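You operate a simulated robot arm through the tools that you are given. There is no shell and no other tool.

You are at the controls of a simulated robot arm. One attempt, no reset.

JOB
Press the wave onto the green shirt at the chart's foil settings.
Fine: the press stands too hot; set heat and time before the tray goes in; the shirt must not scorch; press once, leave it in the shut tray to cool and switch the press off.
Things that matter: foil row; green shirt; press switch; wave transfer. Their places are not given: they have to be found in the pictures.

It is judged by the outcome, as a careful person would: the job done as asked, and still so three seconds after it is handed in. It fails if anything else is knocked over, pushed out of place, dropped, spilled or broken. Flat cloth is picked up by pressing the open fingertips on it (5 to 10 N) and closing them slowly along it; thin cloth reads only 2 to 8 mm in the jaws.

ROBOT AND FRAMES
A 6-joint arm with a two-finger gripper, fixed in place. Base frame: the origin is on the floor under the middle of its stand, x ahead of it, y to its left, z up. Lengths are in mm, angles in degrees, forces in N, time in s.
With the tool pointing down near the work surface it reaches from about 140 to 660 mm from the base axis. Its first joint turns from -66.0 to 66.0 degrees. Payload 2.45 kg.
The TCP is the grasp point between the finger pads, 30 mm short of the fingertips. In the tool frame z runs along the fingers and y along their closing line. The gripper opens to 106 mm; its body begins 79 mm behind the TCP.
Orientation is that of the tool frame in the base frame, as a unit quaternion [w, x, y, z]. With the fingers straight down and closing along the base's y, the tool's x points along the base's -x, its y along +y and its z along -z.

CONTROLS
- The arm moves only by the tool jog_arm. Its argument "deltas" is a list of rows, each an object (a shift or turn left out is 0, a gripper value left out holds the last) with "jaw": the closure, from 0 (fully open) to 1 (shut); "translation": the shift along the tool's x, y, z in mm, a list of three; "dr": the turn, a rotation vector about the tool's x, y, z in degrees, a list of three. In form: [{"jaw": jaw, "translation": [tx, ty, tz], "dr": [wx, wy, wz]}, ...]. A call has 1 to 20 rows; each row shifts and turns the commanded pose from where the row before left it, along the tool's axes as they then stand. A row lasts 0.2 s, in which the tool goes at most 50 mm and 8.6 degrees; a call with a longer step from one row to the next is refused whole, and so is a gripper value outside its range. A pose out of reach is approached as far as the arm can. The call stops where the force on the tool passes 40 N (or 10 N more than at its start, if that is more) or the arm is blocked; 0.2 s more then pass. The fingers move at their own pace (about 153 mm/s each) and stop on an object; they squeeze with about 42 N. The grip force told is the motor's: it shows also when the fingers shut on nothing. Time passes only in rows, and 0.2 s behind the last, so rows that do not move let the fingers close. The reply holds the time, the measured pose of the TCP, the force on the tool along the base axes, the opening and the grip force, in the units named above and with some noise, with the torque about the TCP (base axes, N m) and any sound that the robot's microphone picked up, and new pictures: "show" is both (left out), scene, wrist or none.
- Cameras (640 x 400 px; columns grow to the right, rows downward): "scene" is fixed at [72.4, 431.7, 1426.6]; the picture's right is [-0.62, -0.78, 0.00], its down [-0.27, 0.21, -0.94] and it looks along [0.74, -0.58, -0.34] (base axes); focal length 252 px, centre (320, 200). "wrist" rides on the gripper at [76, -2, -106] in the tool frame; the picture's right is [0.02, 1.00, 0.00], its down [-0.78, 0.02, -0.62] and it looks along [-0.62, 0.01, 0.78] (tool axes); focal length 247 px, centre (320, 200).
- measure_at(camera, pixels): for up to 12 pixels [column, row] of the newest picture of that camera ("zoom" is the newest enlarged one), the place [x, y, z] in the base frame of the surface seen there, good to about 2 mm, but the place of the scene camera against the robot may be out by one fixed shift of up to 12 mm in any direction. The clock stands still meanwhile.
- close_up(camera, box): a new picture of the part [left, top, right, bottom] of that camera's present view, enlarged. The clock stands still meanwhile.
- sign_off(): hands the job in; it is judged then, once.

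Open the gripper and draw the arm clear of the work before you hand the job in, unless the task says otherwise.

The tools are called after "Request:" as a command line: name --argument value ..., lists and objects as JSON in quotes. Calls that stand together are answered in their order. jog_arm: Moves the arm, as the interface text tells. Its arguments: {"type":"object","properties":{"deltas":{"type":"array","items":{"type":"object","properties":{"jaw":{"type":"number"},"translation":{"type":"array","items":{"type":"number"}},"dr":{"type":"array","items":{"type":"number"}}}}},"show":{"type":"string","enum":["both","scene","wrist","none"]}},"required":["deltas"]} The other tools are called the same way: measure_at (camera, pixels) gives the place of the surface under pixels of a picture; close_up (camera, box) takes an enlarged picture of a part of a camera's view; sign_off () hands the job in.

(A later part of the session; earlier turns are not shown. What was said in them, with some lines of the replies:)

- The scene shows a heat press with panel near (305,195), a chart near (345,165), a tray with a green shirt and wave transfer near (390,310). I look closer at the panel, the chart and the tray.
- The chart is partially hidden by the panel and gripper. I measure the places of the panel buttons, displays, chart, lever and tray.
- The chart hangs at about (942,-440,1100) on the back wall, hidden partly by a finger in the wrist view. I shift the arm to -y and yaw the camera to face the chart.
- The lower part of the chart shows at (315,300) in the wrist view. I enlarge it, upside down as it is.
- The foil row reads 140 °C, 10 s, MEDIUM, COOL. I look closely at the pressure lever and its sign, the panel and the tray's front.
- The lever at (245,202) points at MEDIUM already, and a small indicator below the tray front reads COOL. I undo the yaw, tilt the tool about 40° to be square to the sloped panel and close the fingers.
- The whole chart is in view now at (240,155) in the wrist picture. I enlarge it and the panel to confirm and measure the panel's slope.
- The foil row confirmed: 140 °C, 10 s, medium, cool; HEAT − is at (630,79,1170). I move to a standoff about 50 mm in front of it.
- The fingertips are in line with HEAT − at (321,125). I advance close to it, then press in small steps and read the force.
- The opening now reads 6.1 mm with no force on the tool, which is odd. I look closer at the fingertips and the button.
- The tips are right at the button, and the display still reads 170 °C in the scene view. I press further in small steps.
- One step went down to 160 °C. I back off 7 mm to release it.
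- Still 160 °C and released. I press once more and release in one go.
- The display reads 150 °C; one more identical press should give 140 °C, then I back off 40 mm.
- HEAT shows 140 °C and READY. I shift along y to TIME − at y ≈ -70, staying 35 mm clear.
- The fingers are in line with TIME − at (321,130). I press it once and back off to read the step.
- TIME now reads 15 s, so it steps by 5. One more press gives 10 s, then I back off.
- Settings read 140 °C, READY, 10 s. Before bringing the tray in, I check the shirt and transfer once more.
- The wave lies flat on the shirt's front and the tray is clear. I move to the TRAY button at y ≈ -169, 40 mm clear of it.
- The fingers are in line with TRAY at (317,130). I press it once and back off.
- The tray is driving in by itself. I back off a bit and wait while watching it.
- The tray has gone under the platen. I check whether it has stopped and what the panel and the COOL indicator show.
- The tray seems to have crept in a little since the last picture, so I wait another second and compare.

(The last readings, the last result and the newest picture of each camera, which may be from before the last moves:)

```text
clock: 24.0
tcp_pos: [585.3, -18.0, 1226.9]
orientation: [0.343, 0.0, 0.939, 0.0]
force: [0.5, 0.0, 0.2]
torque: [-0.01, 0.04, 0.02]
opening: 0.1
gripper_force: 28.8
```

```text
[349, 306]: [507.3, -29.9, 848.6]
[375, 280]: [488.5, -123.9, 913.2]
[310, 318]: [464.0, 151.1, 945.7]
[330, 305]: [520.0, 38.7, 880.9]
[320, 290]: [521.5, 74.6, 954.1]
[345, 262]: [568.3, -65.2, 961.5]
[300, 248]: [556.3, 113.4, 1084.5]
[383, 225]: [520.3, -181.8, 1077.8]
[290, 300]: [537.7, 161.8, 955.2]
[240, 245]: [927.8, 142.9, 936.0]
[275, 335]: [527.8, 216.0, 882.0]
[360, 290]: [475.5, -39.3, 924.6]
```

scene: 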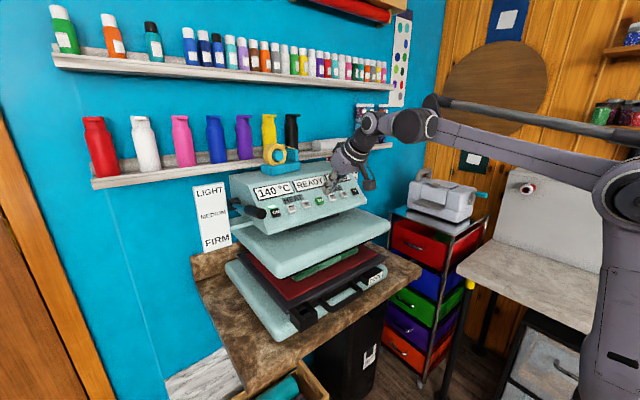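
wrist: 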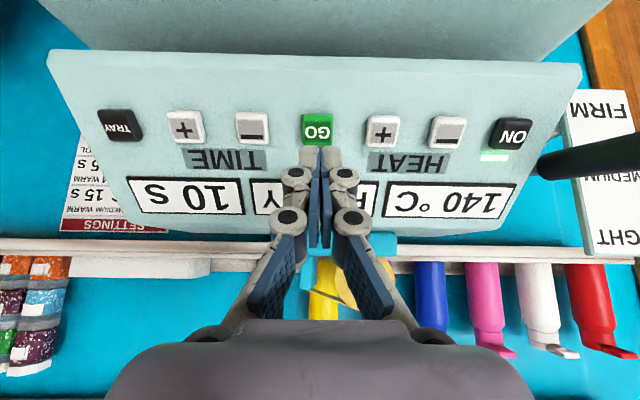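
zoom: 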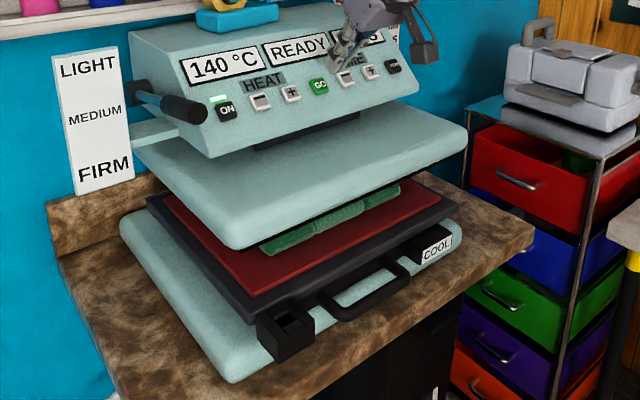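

The tray has stopped shut, its front edge at x ≈ 521, and the panel reads 140 °C READY 10 s. I press GO once and back off.

Request:
jog_arm --deltas '[{"translation": [0, 0, 20]}, {"translation": [0, 0, 20]}, {"translation": [0, 0, 4]}, {"translation": [0, 0, 3.5]}, {}, {"translation": [0, 0, -7.5]}, {"translation": [0, 0, -30]}, {}]' --show "both"

Request:
close_up --camera "scene" --box '[210, 160, 430, 350]'

```text
clock: 25.8
tcp_pos: [591.5, -17.7, 1218.6]
orientation: [0.342, -0.001, 0.94, 0.0]
force: [0.8, 1.0, 0.7]
torque: [-0.01, 0.0, -0.02]
opening: 0.0
gripper_force: 28.4
```

scene: 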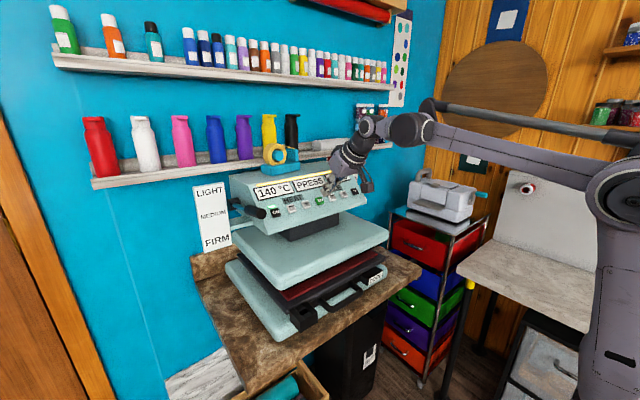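
wrist: 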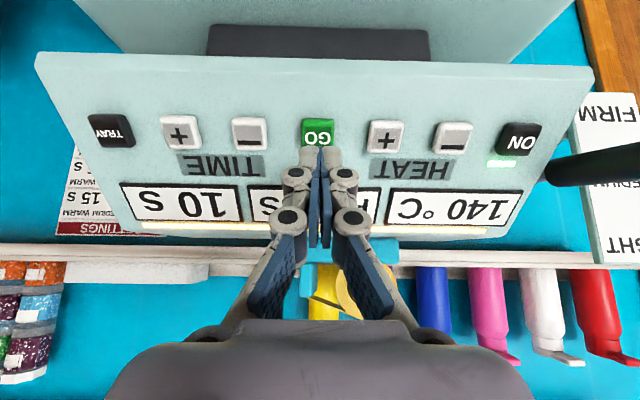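

```text
2.11 times, centred on (320, 255) of scene
```

zoom: 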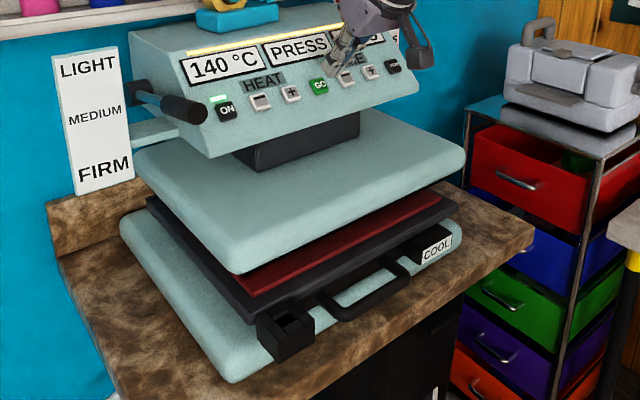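

The platen is coming down and the panel shows PRESS. While it presses I back off and shift over towards the ON switch at y ≈ 130, without touching it.

Request:
jog_arm --deltas '[{"translation": [0, 0, -30]}, {"translation": [0, 36.5, 0]}, {"translation": [0, 36.5, 0]}, {"translation": [0, 36.5, 0]}, {"translation": [0, 37, 0]}, {}, {}, {}]' --show "both"

Request:
close_up --camera "scene" --box '[210, 160, 430, 350]'

```text
clock: 27.6
tcp_pos: [573.5, 128.3, 1241.3]
orientation: [0.342, 0.0, 0.94, -0.001]
force: [0.7, -0.5, 0.8]
torque: [0.06, 0.03, -0.03]
opening: 0.1
gripper_force: 28.6
```

scene: 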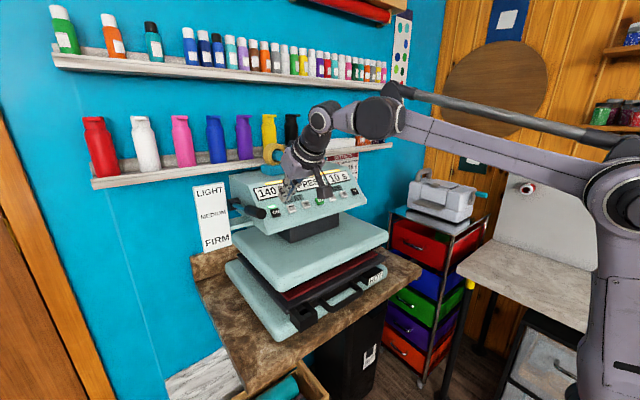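
wrist: 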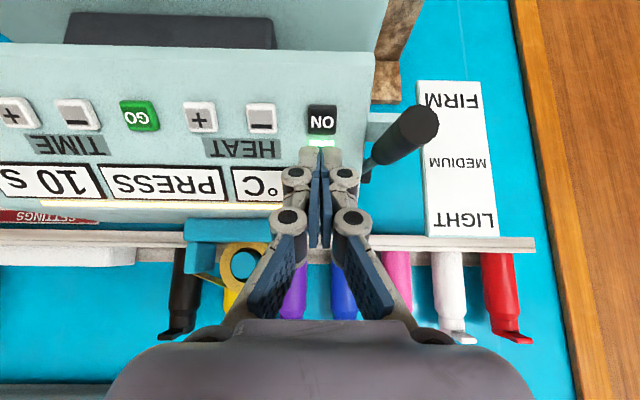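

```text
2.11 times, centred on (320, 255) of scene
```

zoom: 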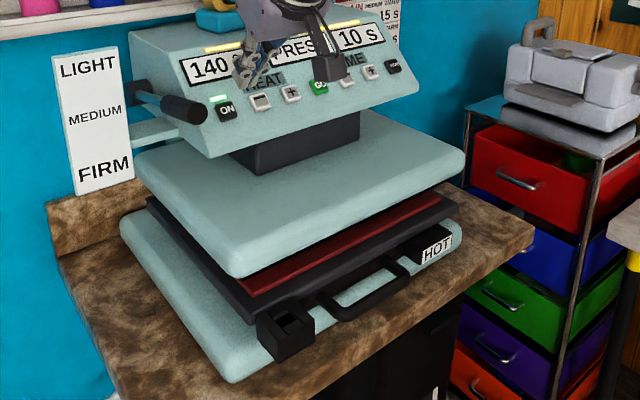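

The tag now reads HOT and PRESS is lit. I wait about 6 s with the arm still.

Request:
jog_arm --deltas '[{}, {}, {}, {}, {}, {}, {}, {}, {}, {}, {}, {}, {}, {}, {}, {}, {}, {}, {}, {}]' --show "scene"

Request:
close_up --camera "scene" --box '[210, 160, 430, 350]'

```text
clock: 31.8
tcp_pos: [574.4, 127.8, 1242.0]
orientation: [0.342, 0.0, 0.94, -0.001]
force: [0.5, -0.5, 0.8]
torque: [0.0, 0.02, -0.02]
opening: 0.3
gripper_force: 28.8
```

scene: 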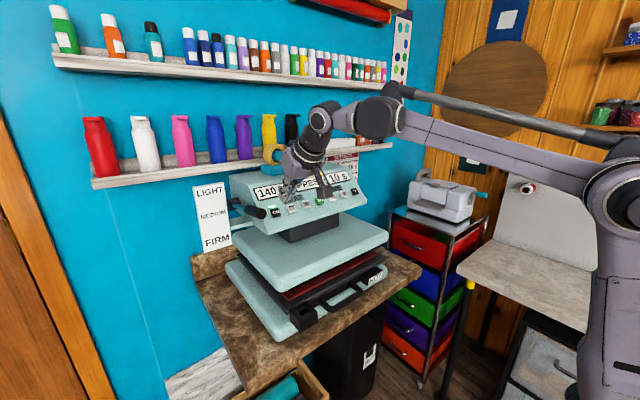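

```text
2.11 times, centred on (320, 255) of scene
```

zoom: 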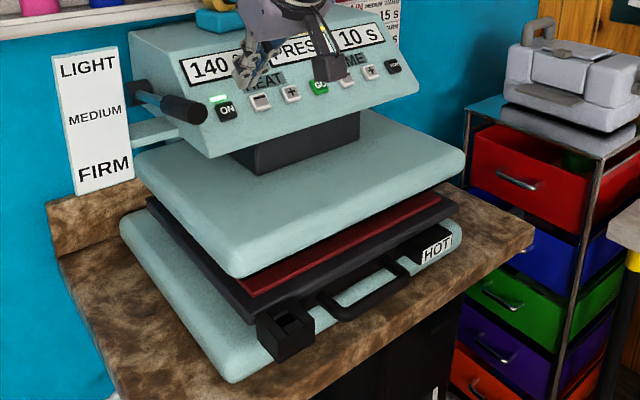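

Still PRESS with the platen down. I wait in shorter steps.

Request:
jog_arm --deltas '[{}, {}, {}, {}, {}, {}, {}, {}, {}, {}]' --show "scene"

Request:
close_up --camera "scene" --box '[210, 160, 430, 350]'

```text
clock: 34.0
tcp_pos: [573.6, 127.9, 1241.7]
orientation: [0.342, 0.0, 0.94, 0.0]
force: [0.2, 0.4, 0.2]
torque: [0.01, 0.0, -0.04]
opening: 0.0
gripper_force: 28.0
```

scene: 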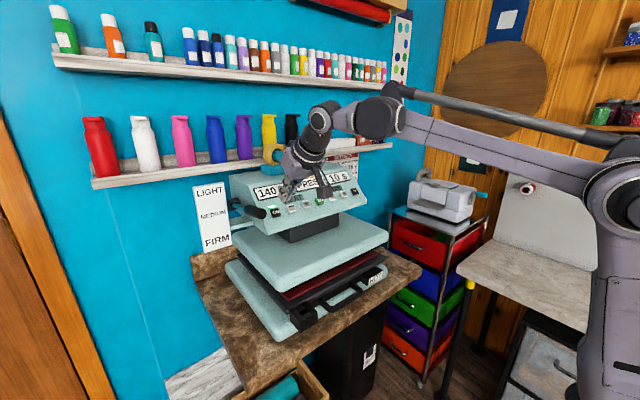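

```text
2.11 times, centred on (320, 255) of scene
```

zoom: 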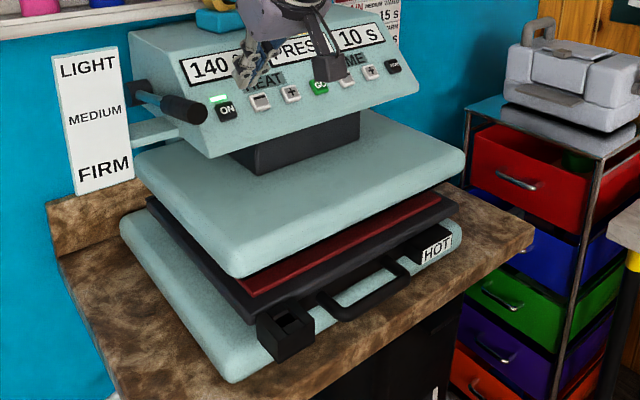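

Still pressing at 34 s, about 9 s in. I wait another 1.5 s and check.

Request:
jog_arm --deltas '[{}, {}, {}, {}, {}, {}]' --show "scene"

Request:
close_up --camera "scene" --box '[210, 160, 430, 350]'

```text
clock: 35.4
tcp_pos: [573.8, 128.0, 1242.3]
orientation: [0.343, 0.0, 0.939, -0.001]
force: [-0.1, 0.1, 1.2]
torque: [-0.01, 0.01, -0.03]
opening: 0.2
gripper_force: 28.5
```

scene: 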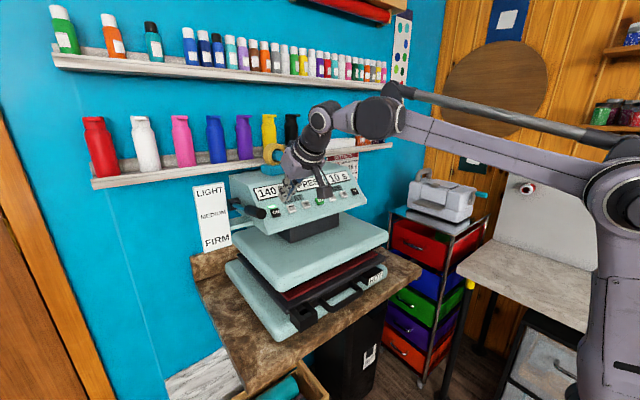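

```text
2.11 times, centred on (320, 255) of scene
```

zoom: 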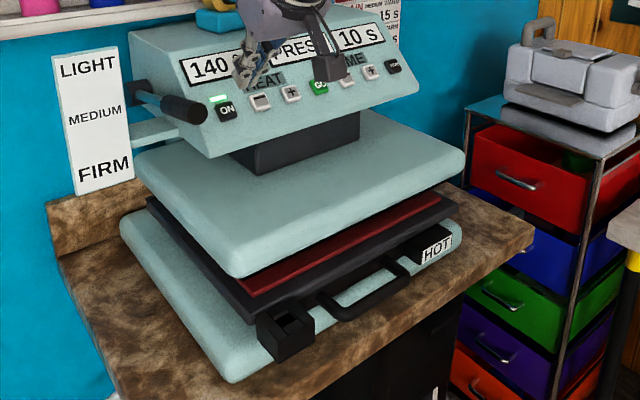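

Platen still down at 35.4 s. The descent took about a second, so I wait another second.

Request:
jog_arm --deltas '[{}, {}, {}, {}]' --show "both"

Request:
close_up --camera "scene" --box '[210, 160, 430, 350]'

```text
clock: 36.4
tcp_pos: [574.1, 128.0, 1242.1]
orientation: [0.342, 0.0, 0.94, 0.0]
force: [-0.7, 0.6, -0.1]
torque: [0.0, 0.01, 0.01]
opening: 0.2
gripper_force: 28.3
```

scene: 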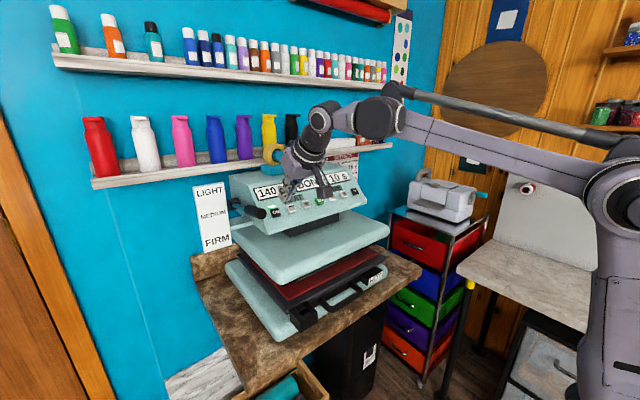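
wrist: 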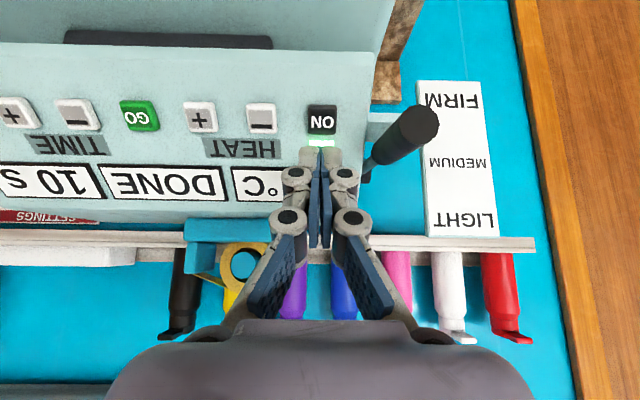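

```text
2.11 times, centred on (320, 255) of scene
```

zoom: 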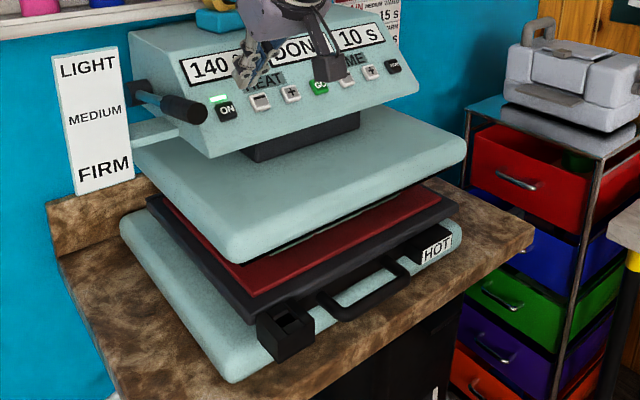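

DONE shows and the platen is rising. I wait 2 s for it to lift fully before switching off.

Request:
jog_arm --deltas '[{}, {}, {}, {}, {}, {}, {}, {}]' --show "both"

Request:
close_up --camera "scene" --box '[210, 160, 430, 350]'

Request:
measure_at --camera "wrist" --pixels '[[322, 122], [430, 125], [395, 150], [330, 110]]'

```text
clock: 38.2
tcp_pos: [573.1, 127.4, 1243.4]
orientation: [0.342, -0.001, 0.94, -0.001]
force: [0.2, 0.3, -0.5]
torque: [-0.04, 0.02, 0.03]
opening: 0.0
gripper_force: 28.8
```

scene: 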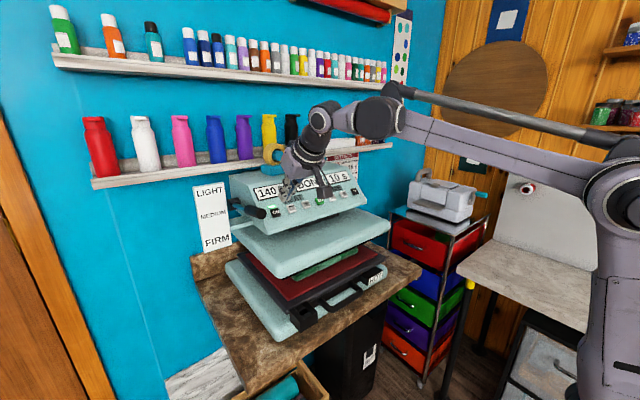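
wrist: 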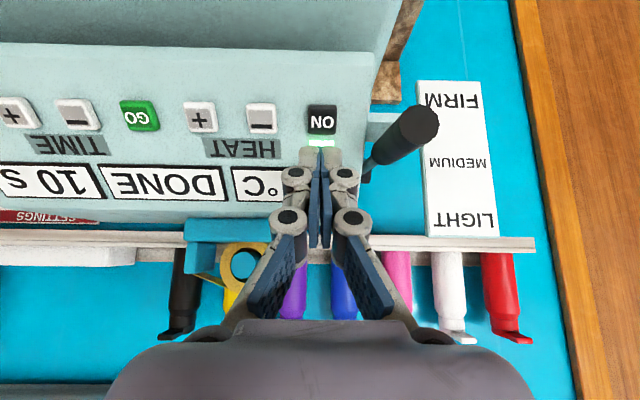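

```text
2.11 times, centred on (320, 255) of scene
```

zoom: 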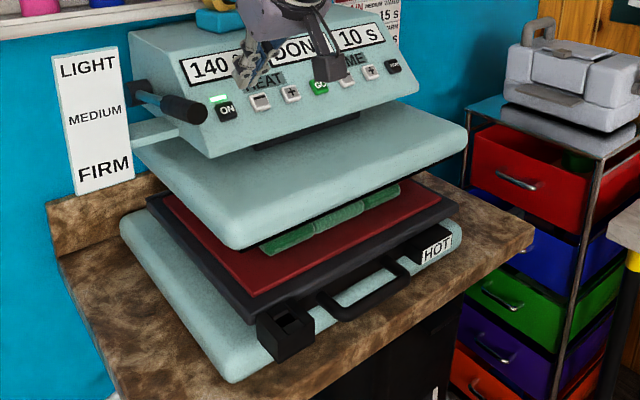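

```text
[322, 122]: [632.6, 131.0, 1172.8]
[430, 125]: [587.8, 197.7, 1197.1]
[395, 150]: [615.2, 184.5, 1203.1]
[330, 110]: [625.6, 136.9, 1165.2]
```

The platen is fully up, the tray still shut. The ON switch is at (631,131,1171) and the lever's near side at y ≈ 184, clear of the fingers; I press ON once and back off.

Request:
jog_arm --deltas '[{"translation": [0, 1, 20]}, {"translation": [0, 0, 20]}, {"translation": [0, 0, 20]}, {"translation": [0, 0, 4]}, {"translation": [0, 0, 3.5]}, {}, {"translation": [0, 0, -7.5]}, {"translation": [0, 0, -30]}, {"translation": [0, 0, -30]}, {}]' --show "both"

Request:
close_up --camera "scene" --box '[210, 160, 430, 350]'

```text
clock: 40.4
tcp_pos: [570.7, 128.3, 1240.9]
orientation: [0.342, -0.001, 0.94, 0.0]
force: [0.8, 0.0, 0.0]
torque: [-0.03, -0.03, -0.02]
opening: 0.0
gripper_force: 28.6
heard: click
```

scene: 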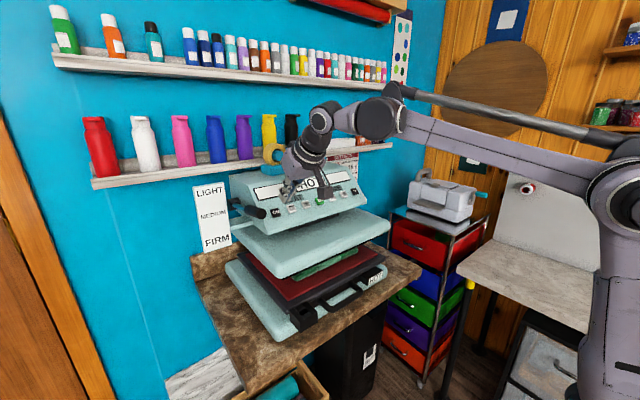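
wrist: 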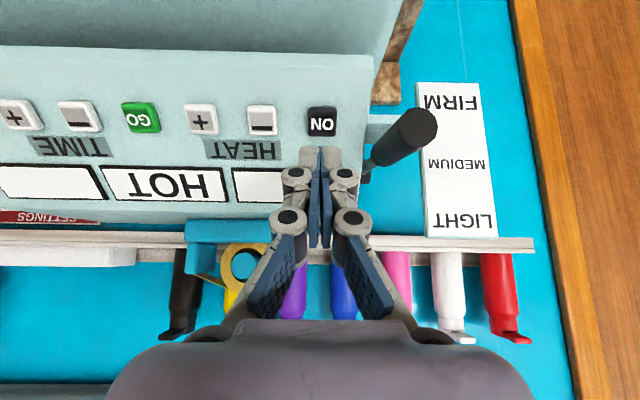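

```text
2.11 times, centred on (320, 255) of scene
```

zoom: 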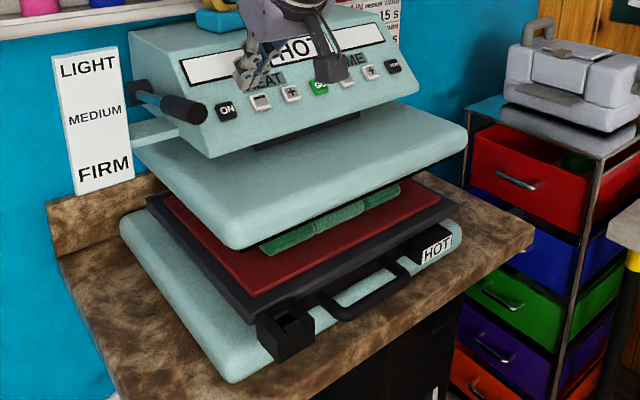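

The press clicked off: its LED is out, the readouts are blank and it shows HOT, with the tray shut. I draw the arm back and away, then open the gripper.

Request:
jog_arm --deltas '[{"translation": [0, 0, -40]}, {"translation": [0, 0, -40]}, {"translation": [0, -30, -30]}, {"translation": [0, -30, -30]}, {"translation": [0, -30, -30]}, {"translation": [20, 0, -40]}, {"translation": [20, 0, -40], "jaw": 0}, {"translation": [20, 0, -30]}, {}, {}]' --show "both"

Request:
close_up --camera "scene" --box '[210, 160, 430, 350]'

```text
clock: 42.6
tcp_pos: [345.8, 37.7, 1418.4]
orientation: [0.342, 0.0, 0.94, 0.0]
force: [-0.5, 0.3, -0.1]
torque: [0.03, -0.01, -0.01]
opening: 106.0
gripper_force: 0.2
```

scene: 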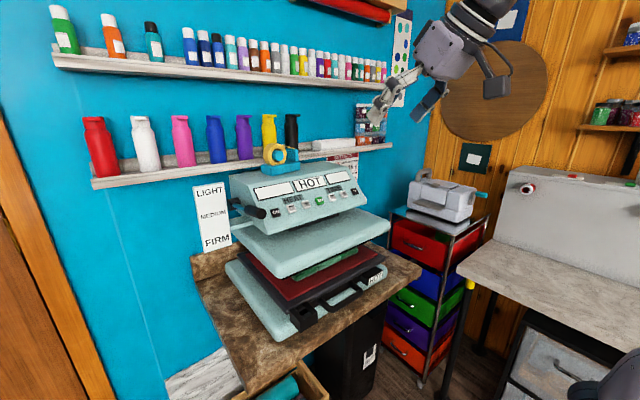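
wrist: 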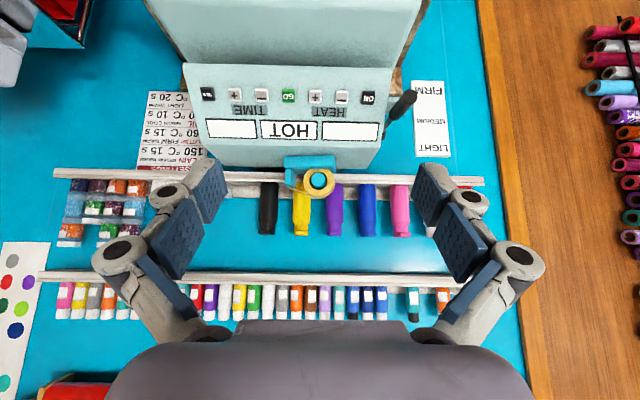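

```text
2.11 times, centred on (320, 255) of scene
```

zoom: 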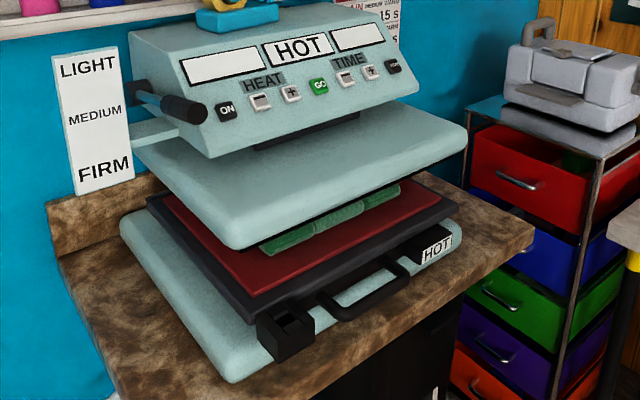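

The arm is clear with the gripper open; the press is off and the tray shut. I wait a few seconds to see that everything stays so.

Request:
jog_arm --deltas '[{}, {}, {}, {}, {}, {}, {}, {}, {}, {}, {}, {}, {}, {}, {}, {}, {}, {}, {}, {}]' --show "both"

Request:
close_up --camera "scene" --box '[210, 160, 430, 350]'

```text
clock: 46.8
tcp_pos: [347.2, 37.3, 1418.7]
orientation: [0.342, 0.0, 0.94, 0.0]
force: [0.1, 0.2, 0.6]
torque: [-0.02, -0.02, -0.01]
opening: 105.9
gripper_force: 0.0
```

scene: 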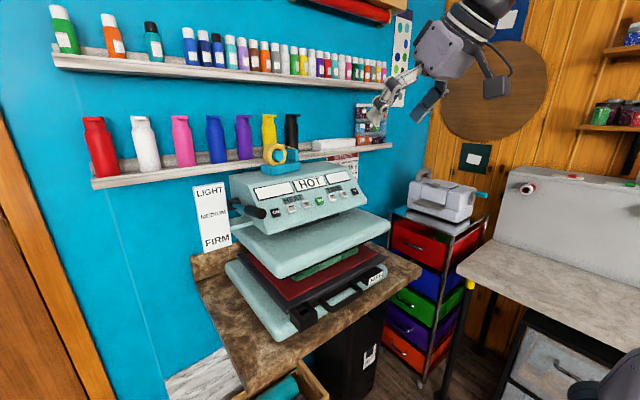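
wrist: 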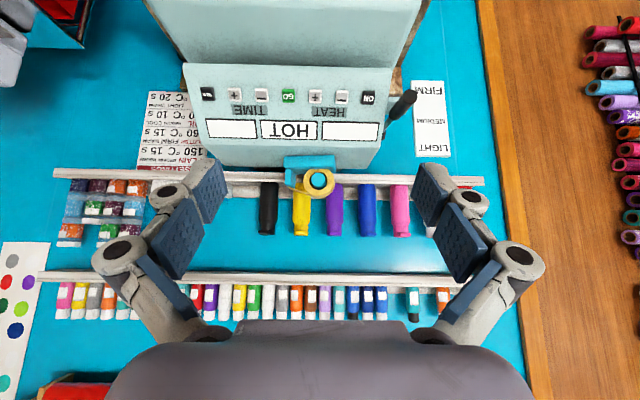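

```text
2.11 times, centred on (320, 255) of scene
```

zoom: 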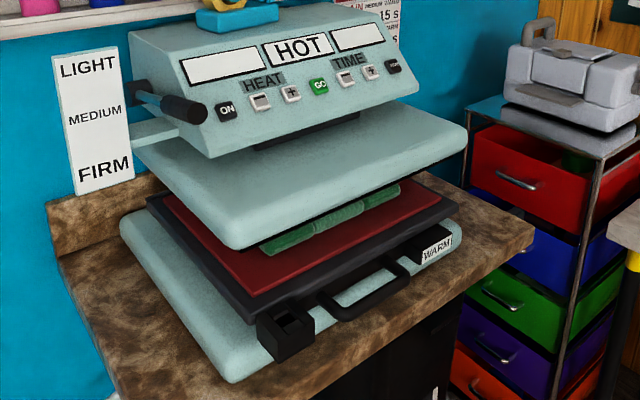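

The tag has gone from HOT to WARM, so it is cooling in the shut tray. I wait a little longer for COOL before handing in.

Request:
jog_arm --deltas '[{}, {}, {}, {}, {}, {}, {}, {}, {}, {}, {}, {}, {}, {}, {}, {}, {}, {}, {}, {}]' --show "none"

Request:
jog_arm --deltas '[{}, {}, {}, {}, {}, {}, {}, {}, {}, {}, {}, {}, {}, {}, {}, {}, {}, {}, {}, {}]' --show "scene"

Request:
close_up --camera "scene" --box '[210, 160, 430, 350]'

```text
clock: 51.0
tcp_pos: [346.3, 36.9, 1418.8]
orientation: [0.342, -0.001, 0.94, -0.001]
force: [-0.4, -0.1, -0.5]
torque: [0.0, 0.02, 0.0]
opening: 106.1
gripper_force: 0.0
```

```text
clock: 55.2
tcp_pos: [345.9, 37.8, 1417.8]
orientation: [0.342, 0.0, 0.94, -0.001]
force: [-0.5, 0.7, 0.3]
torque: [-0.01, 0.01, 0.01]
opening: 105.8
gripper_force: 0.0
```

scene: 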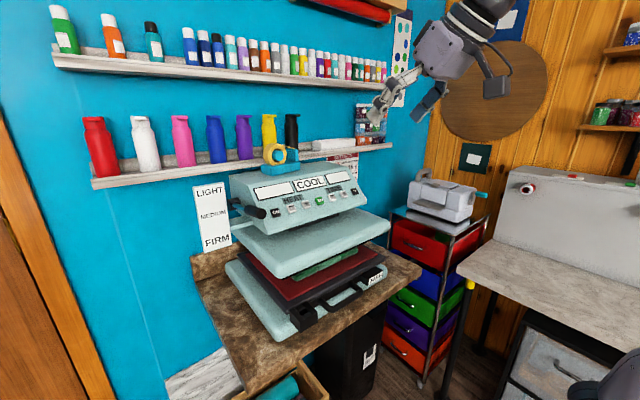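

```text
2.11 times, centred on (320, 255) of scene
```

zoom: 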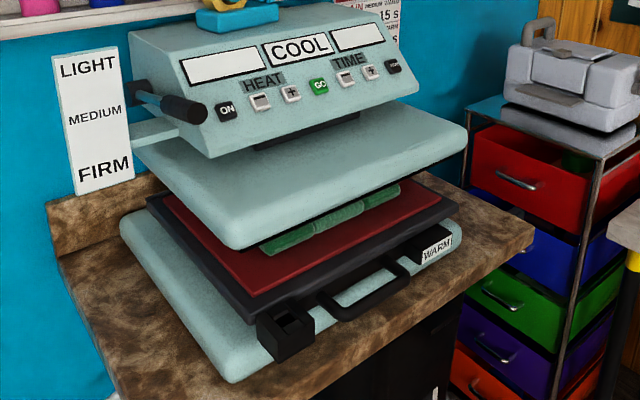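

The press itself now shows COOL while the tray tag still shows WARM. I wait somewhat longer.

Request:
jog_arm --deltas '[{}, {}, {}, {}, {}, {}, {}, {}, {}, {}, {}, {}, {}, {}, {}, {}, {}, {}, {}, {}]' --show "none"

Request:
jog_arm --deltas '[{}, {}, {}, {}, {}, {}, {}, {}, {}, {}, {}, {}, {}, {}, {}, {}, {}, {}, {}, {}]' --show "none"

Request:
jog_arm --deltas '[{}, {}, {}, {}, {}, {}, {}, {}, {}, {}, {}, {}, {}, {}, {}, {}, {}, {}, {}, {}]' --show "scene"

Request:
close_up --camera "scene" --box '[210, 160, 430, 350]'

```text
clock: 59.4
tcp_pos: [346.4, 37.0, 1416.9]
orientation: [0.342, -0.001, 0.94, 0.0]
force: [0.2, -1.0, 0.0]
torque: [0.0, 0.02, -0.01]
opening: 106.0
gripper_force: 0.0
```

```text
clock: 63.6
tcp_pos: [346.5, 37.4, 1420.6]
orientation: [0.343, 0.0, 0.939, 0.0]
force: [0.0, -0.3, 0.5]
torque: [0.01, -0.04, 0.0]
opening: 105.5
gripper_force: 0.1
```

```text
clock: 67.8
tcp_pos: [346.9, 37.3, 1417.5]
orientation: [0.342, 0.0, 0.94, -0.001]
force: [0.2, 0.3, -0.1]
torque: [0.01, 0.03, -0.03]
opening: 106.1
gripper_force: 0.0
```

scene: 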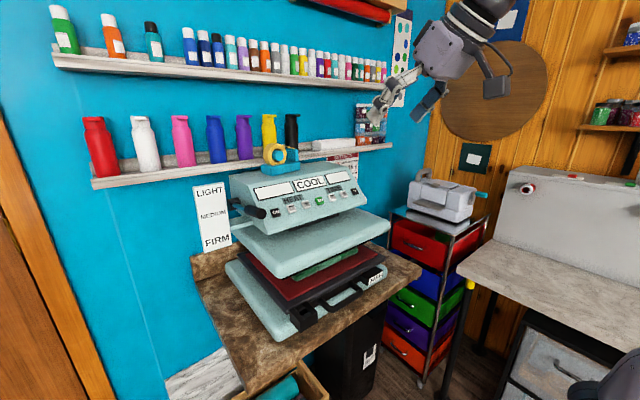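

```text
2.11 times, centred on (320, 255) of scene
```

zoom: 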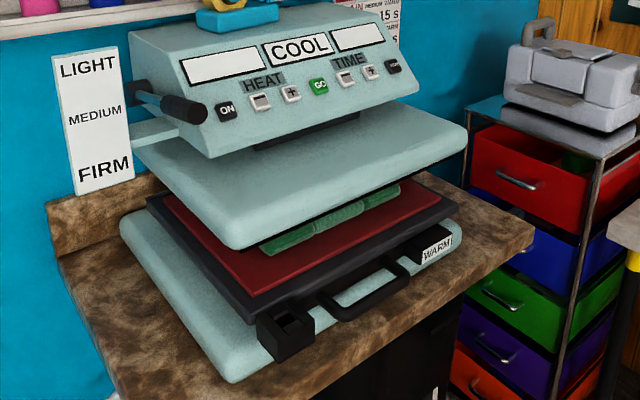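

The tag is still WARM at 68 s; the waiting does no harm, so I give it some more time.

Request:
jog_arm --deltas '[{}, {}, {}, {}, {}, {}, {}, {}, {}, {}, {}, {}, {}, {}, {}, {}, {}, {}, {}, {}]' --show "none"

Request:
jog_arm --deltas '[{}, {}, {}, {}, {}, {}, {}, {}, {}, {}, {}, {}, {}, {}, {}, {}, {}, {}, {}, {}]' --show "none"

Request:
jog_arm --deltas '[{}, {}, {}, {}, {}, {}, {}, {}, {}, {}, {}, {}, {}, {}, {}, {}, {}, {}, {}, {}]' --show "none"

Request:
jog_arm --deltas '[{}, {}, {}, {}, {}, {}, {}, {}, {}, {}, {}, {}, {}, {}, {}, {}, {}, {}, {}, {}]' --show "scene"

Request:
close_up --camera "scene" --box '[210, 160, 430, 350]'

```text
clock: 72.0
tcp_pos: [346.3, 37.0, 1419.3]
orientation: [0.342, -0.001, 0.94, 0.0]
force: [1.3, 0.3, -0.2]
torque: [0.05, -0.02, 0.0]
opening: 106.1
gripper_force: 0.1
```

```text
clock: 76.2
tcp_pos: [346.6, 36.6, 1418.9]
orientation: [0.342, 0.0, 0.94, 0.0]
force: [-0.1, 0.5, 0.2]
torque: [-0.02, -0.01, 0.0]
opening: 106.1
gripper_force: 0.0
```

```text
clock: 80.4
tcp_pos: [346.9, 37.0, 1418.8]
orientation: [0.342, 0.0, 0.94, 0.0]
force: [0.4, -0.6, 0.3]
torque: [0.0, 0.02, 0.0]
opening: 106.2
gripper_force: 0.0
```

```text
clock: 84.6
tcp_pos: [345.7, 38.0, 1418.1]
orientation: [0.343, -0.001, 0.939, 0.0]
force: [-0.4, 0.0, -0.1]
torque: [0.0, -0.02, 0.01]
opening: 105.9
gripper_force: 0.0
```

scene: 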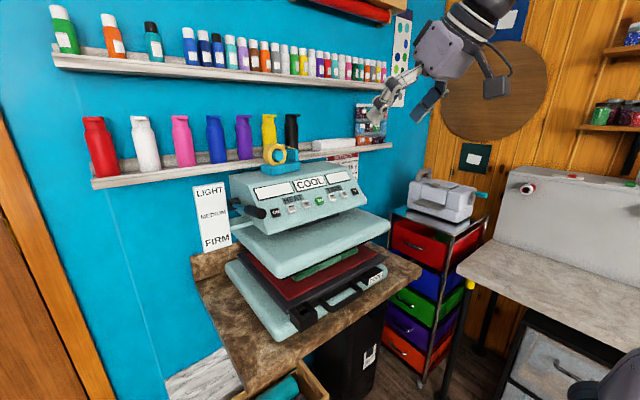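

```text
2.11 times, centred on (320, 255) of scene
```

zoom: 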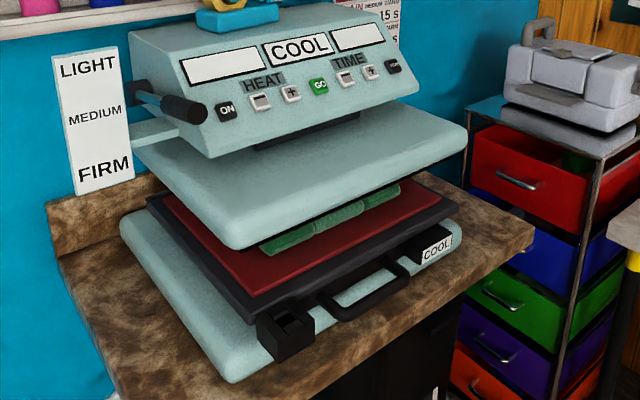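

The tray tag now reads COOL, the press is off with its LED dark, the tray is shut with the shirt inside, and the arm is clear with the gripper open. I hand the job in.

Request:
sign_off

```text
The job is handed in.
```

The wave was pressed onto the green shirt once, at the chart's foil settings. I never had a clear view of the print or the cloth after pressing, because the shirt stayed under the raised platen. That means I have not checked the result or confirmed there is no scorching by eye.

- **Settings:** the foil row reads 140 °C, 10 s, medium pressure, cool. I brought the heat down from 170 °C and the time down from 20 s before the tray went in. The pressure lever already pointed at medium, so I left it alone.
- **Pressing:** the TRAY button drove the tray in. I pressed GO once, and the press ran its cycle, showed DONE and lifted by itself.
- **Cooling and switching off:** once the platen was fully up I switched the press off; its light went out and the heat and time readouts went blank. The shirt stayed in the shut tray until both the press and the tray's tag read COOL.

I saw nothing else touched or moved. The arm is clear of the work with the gripper open.
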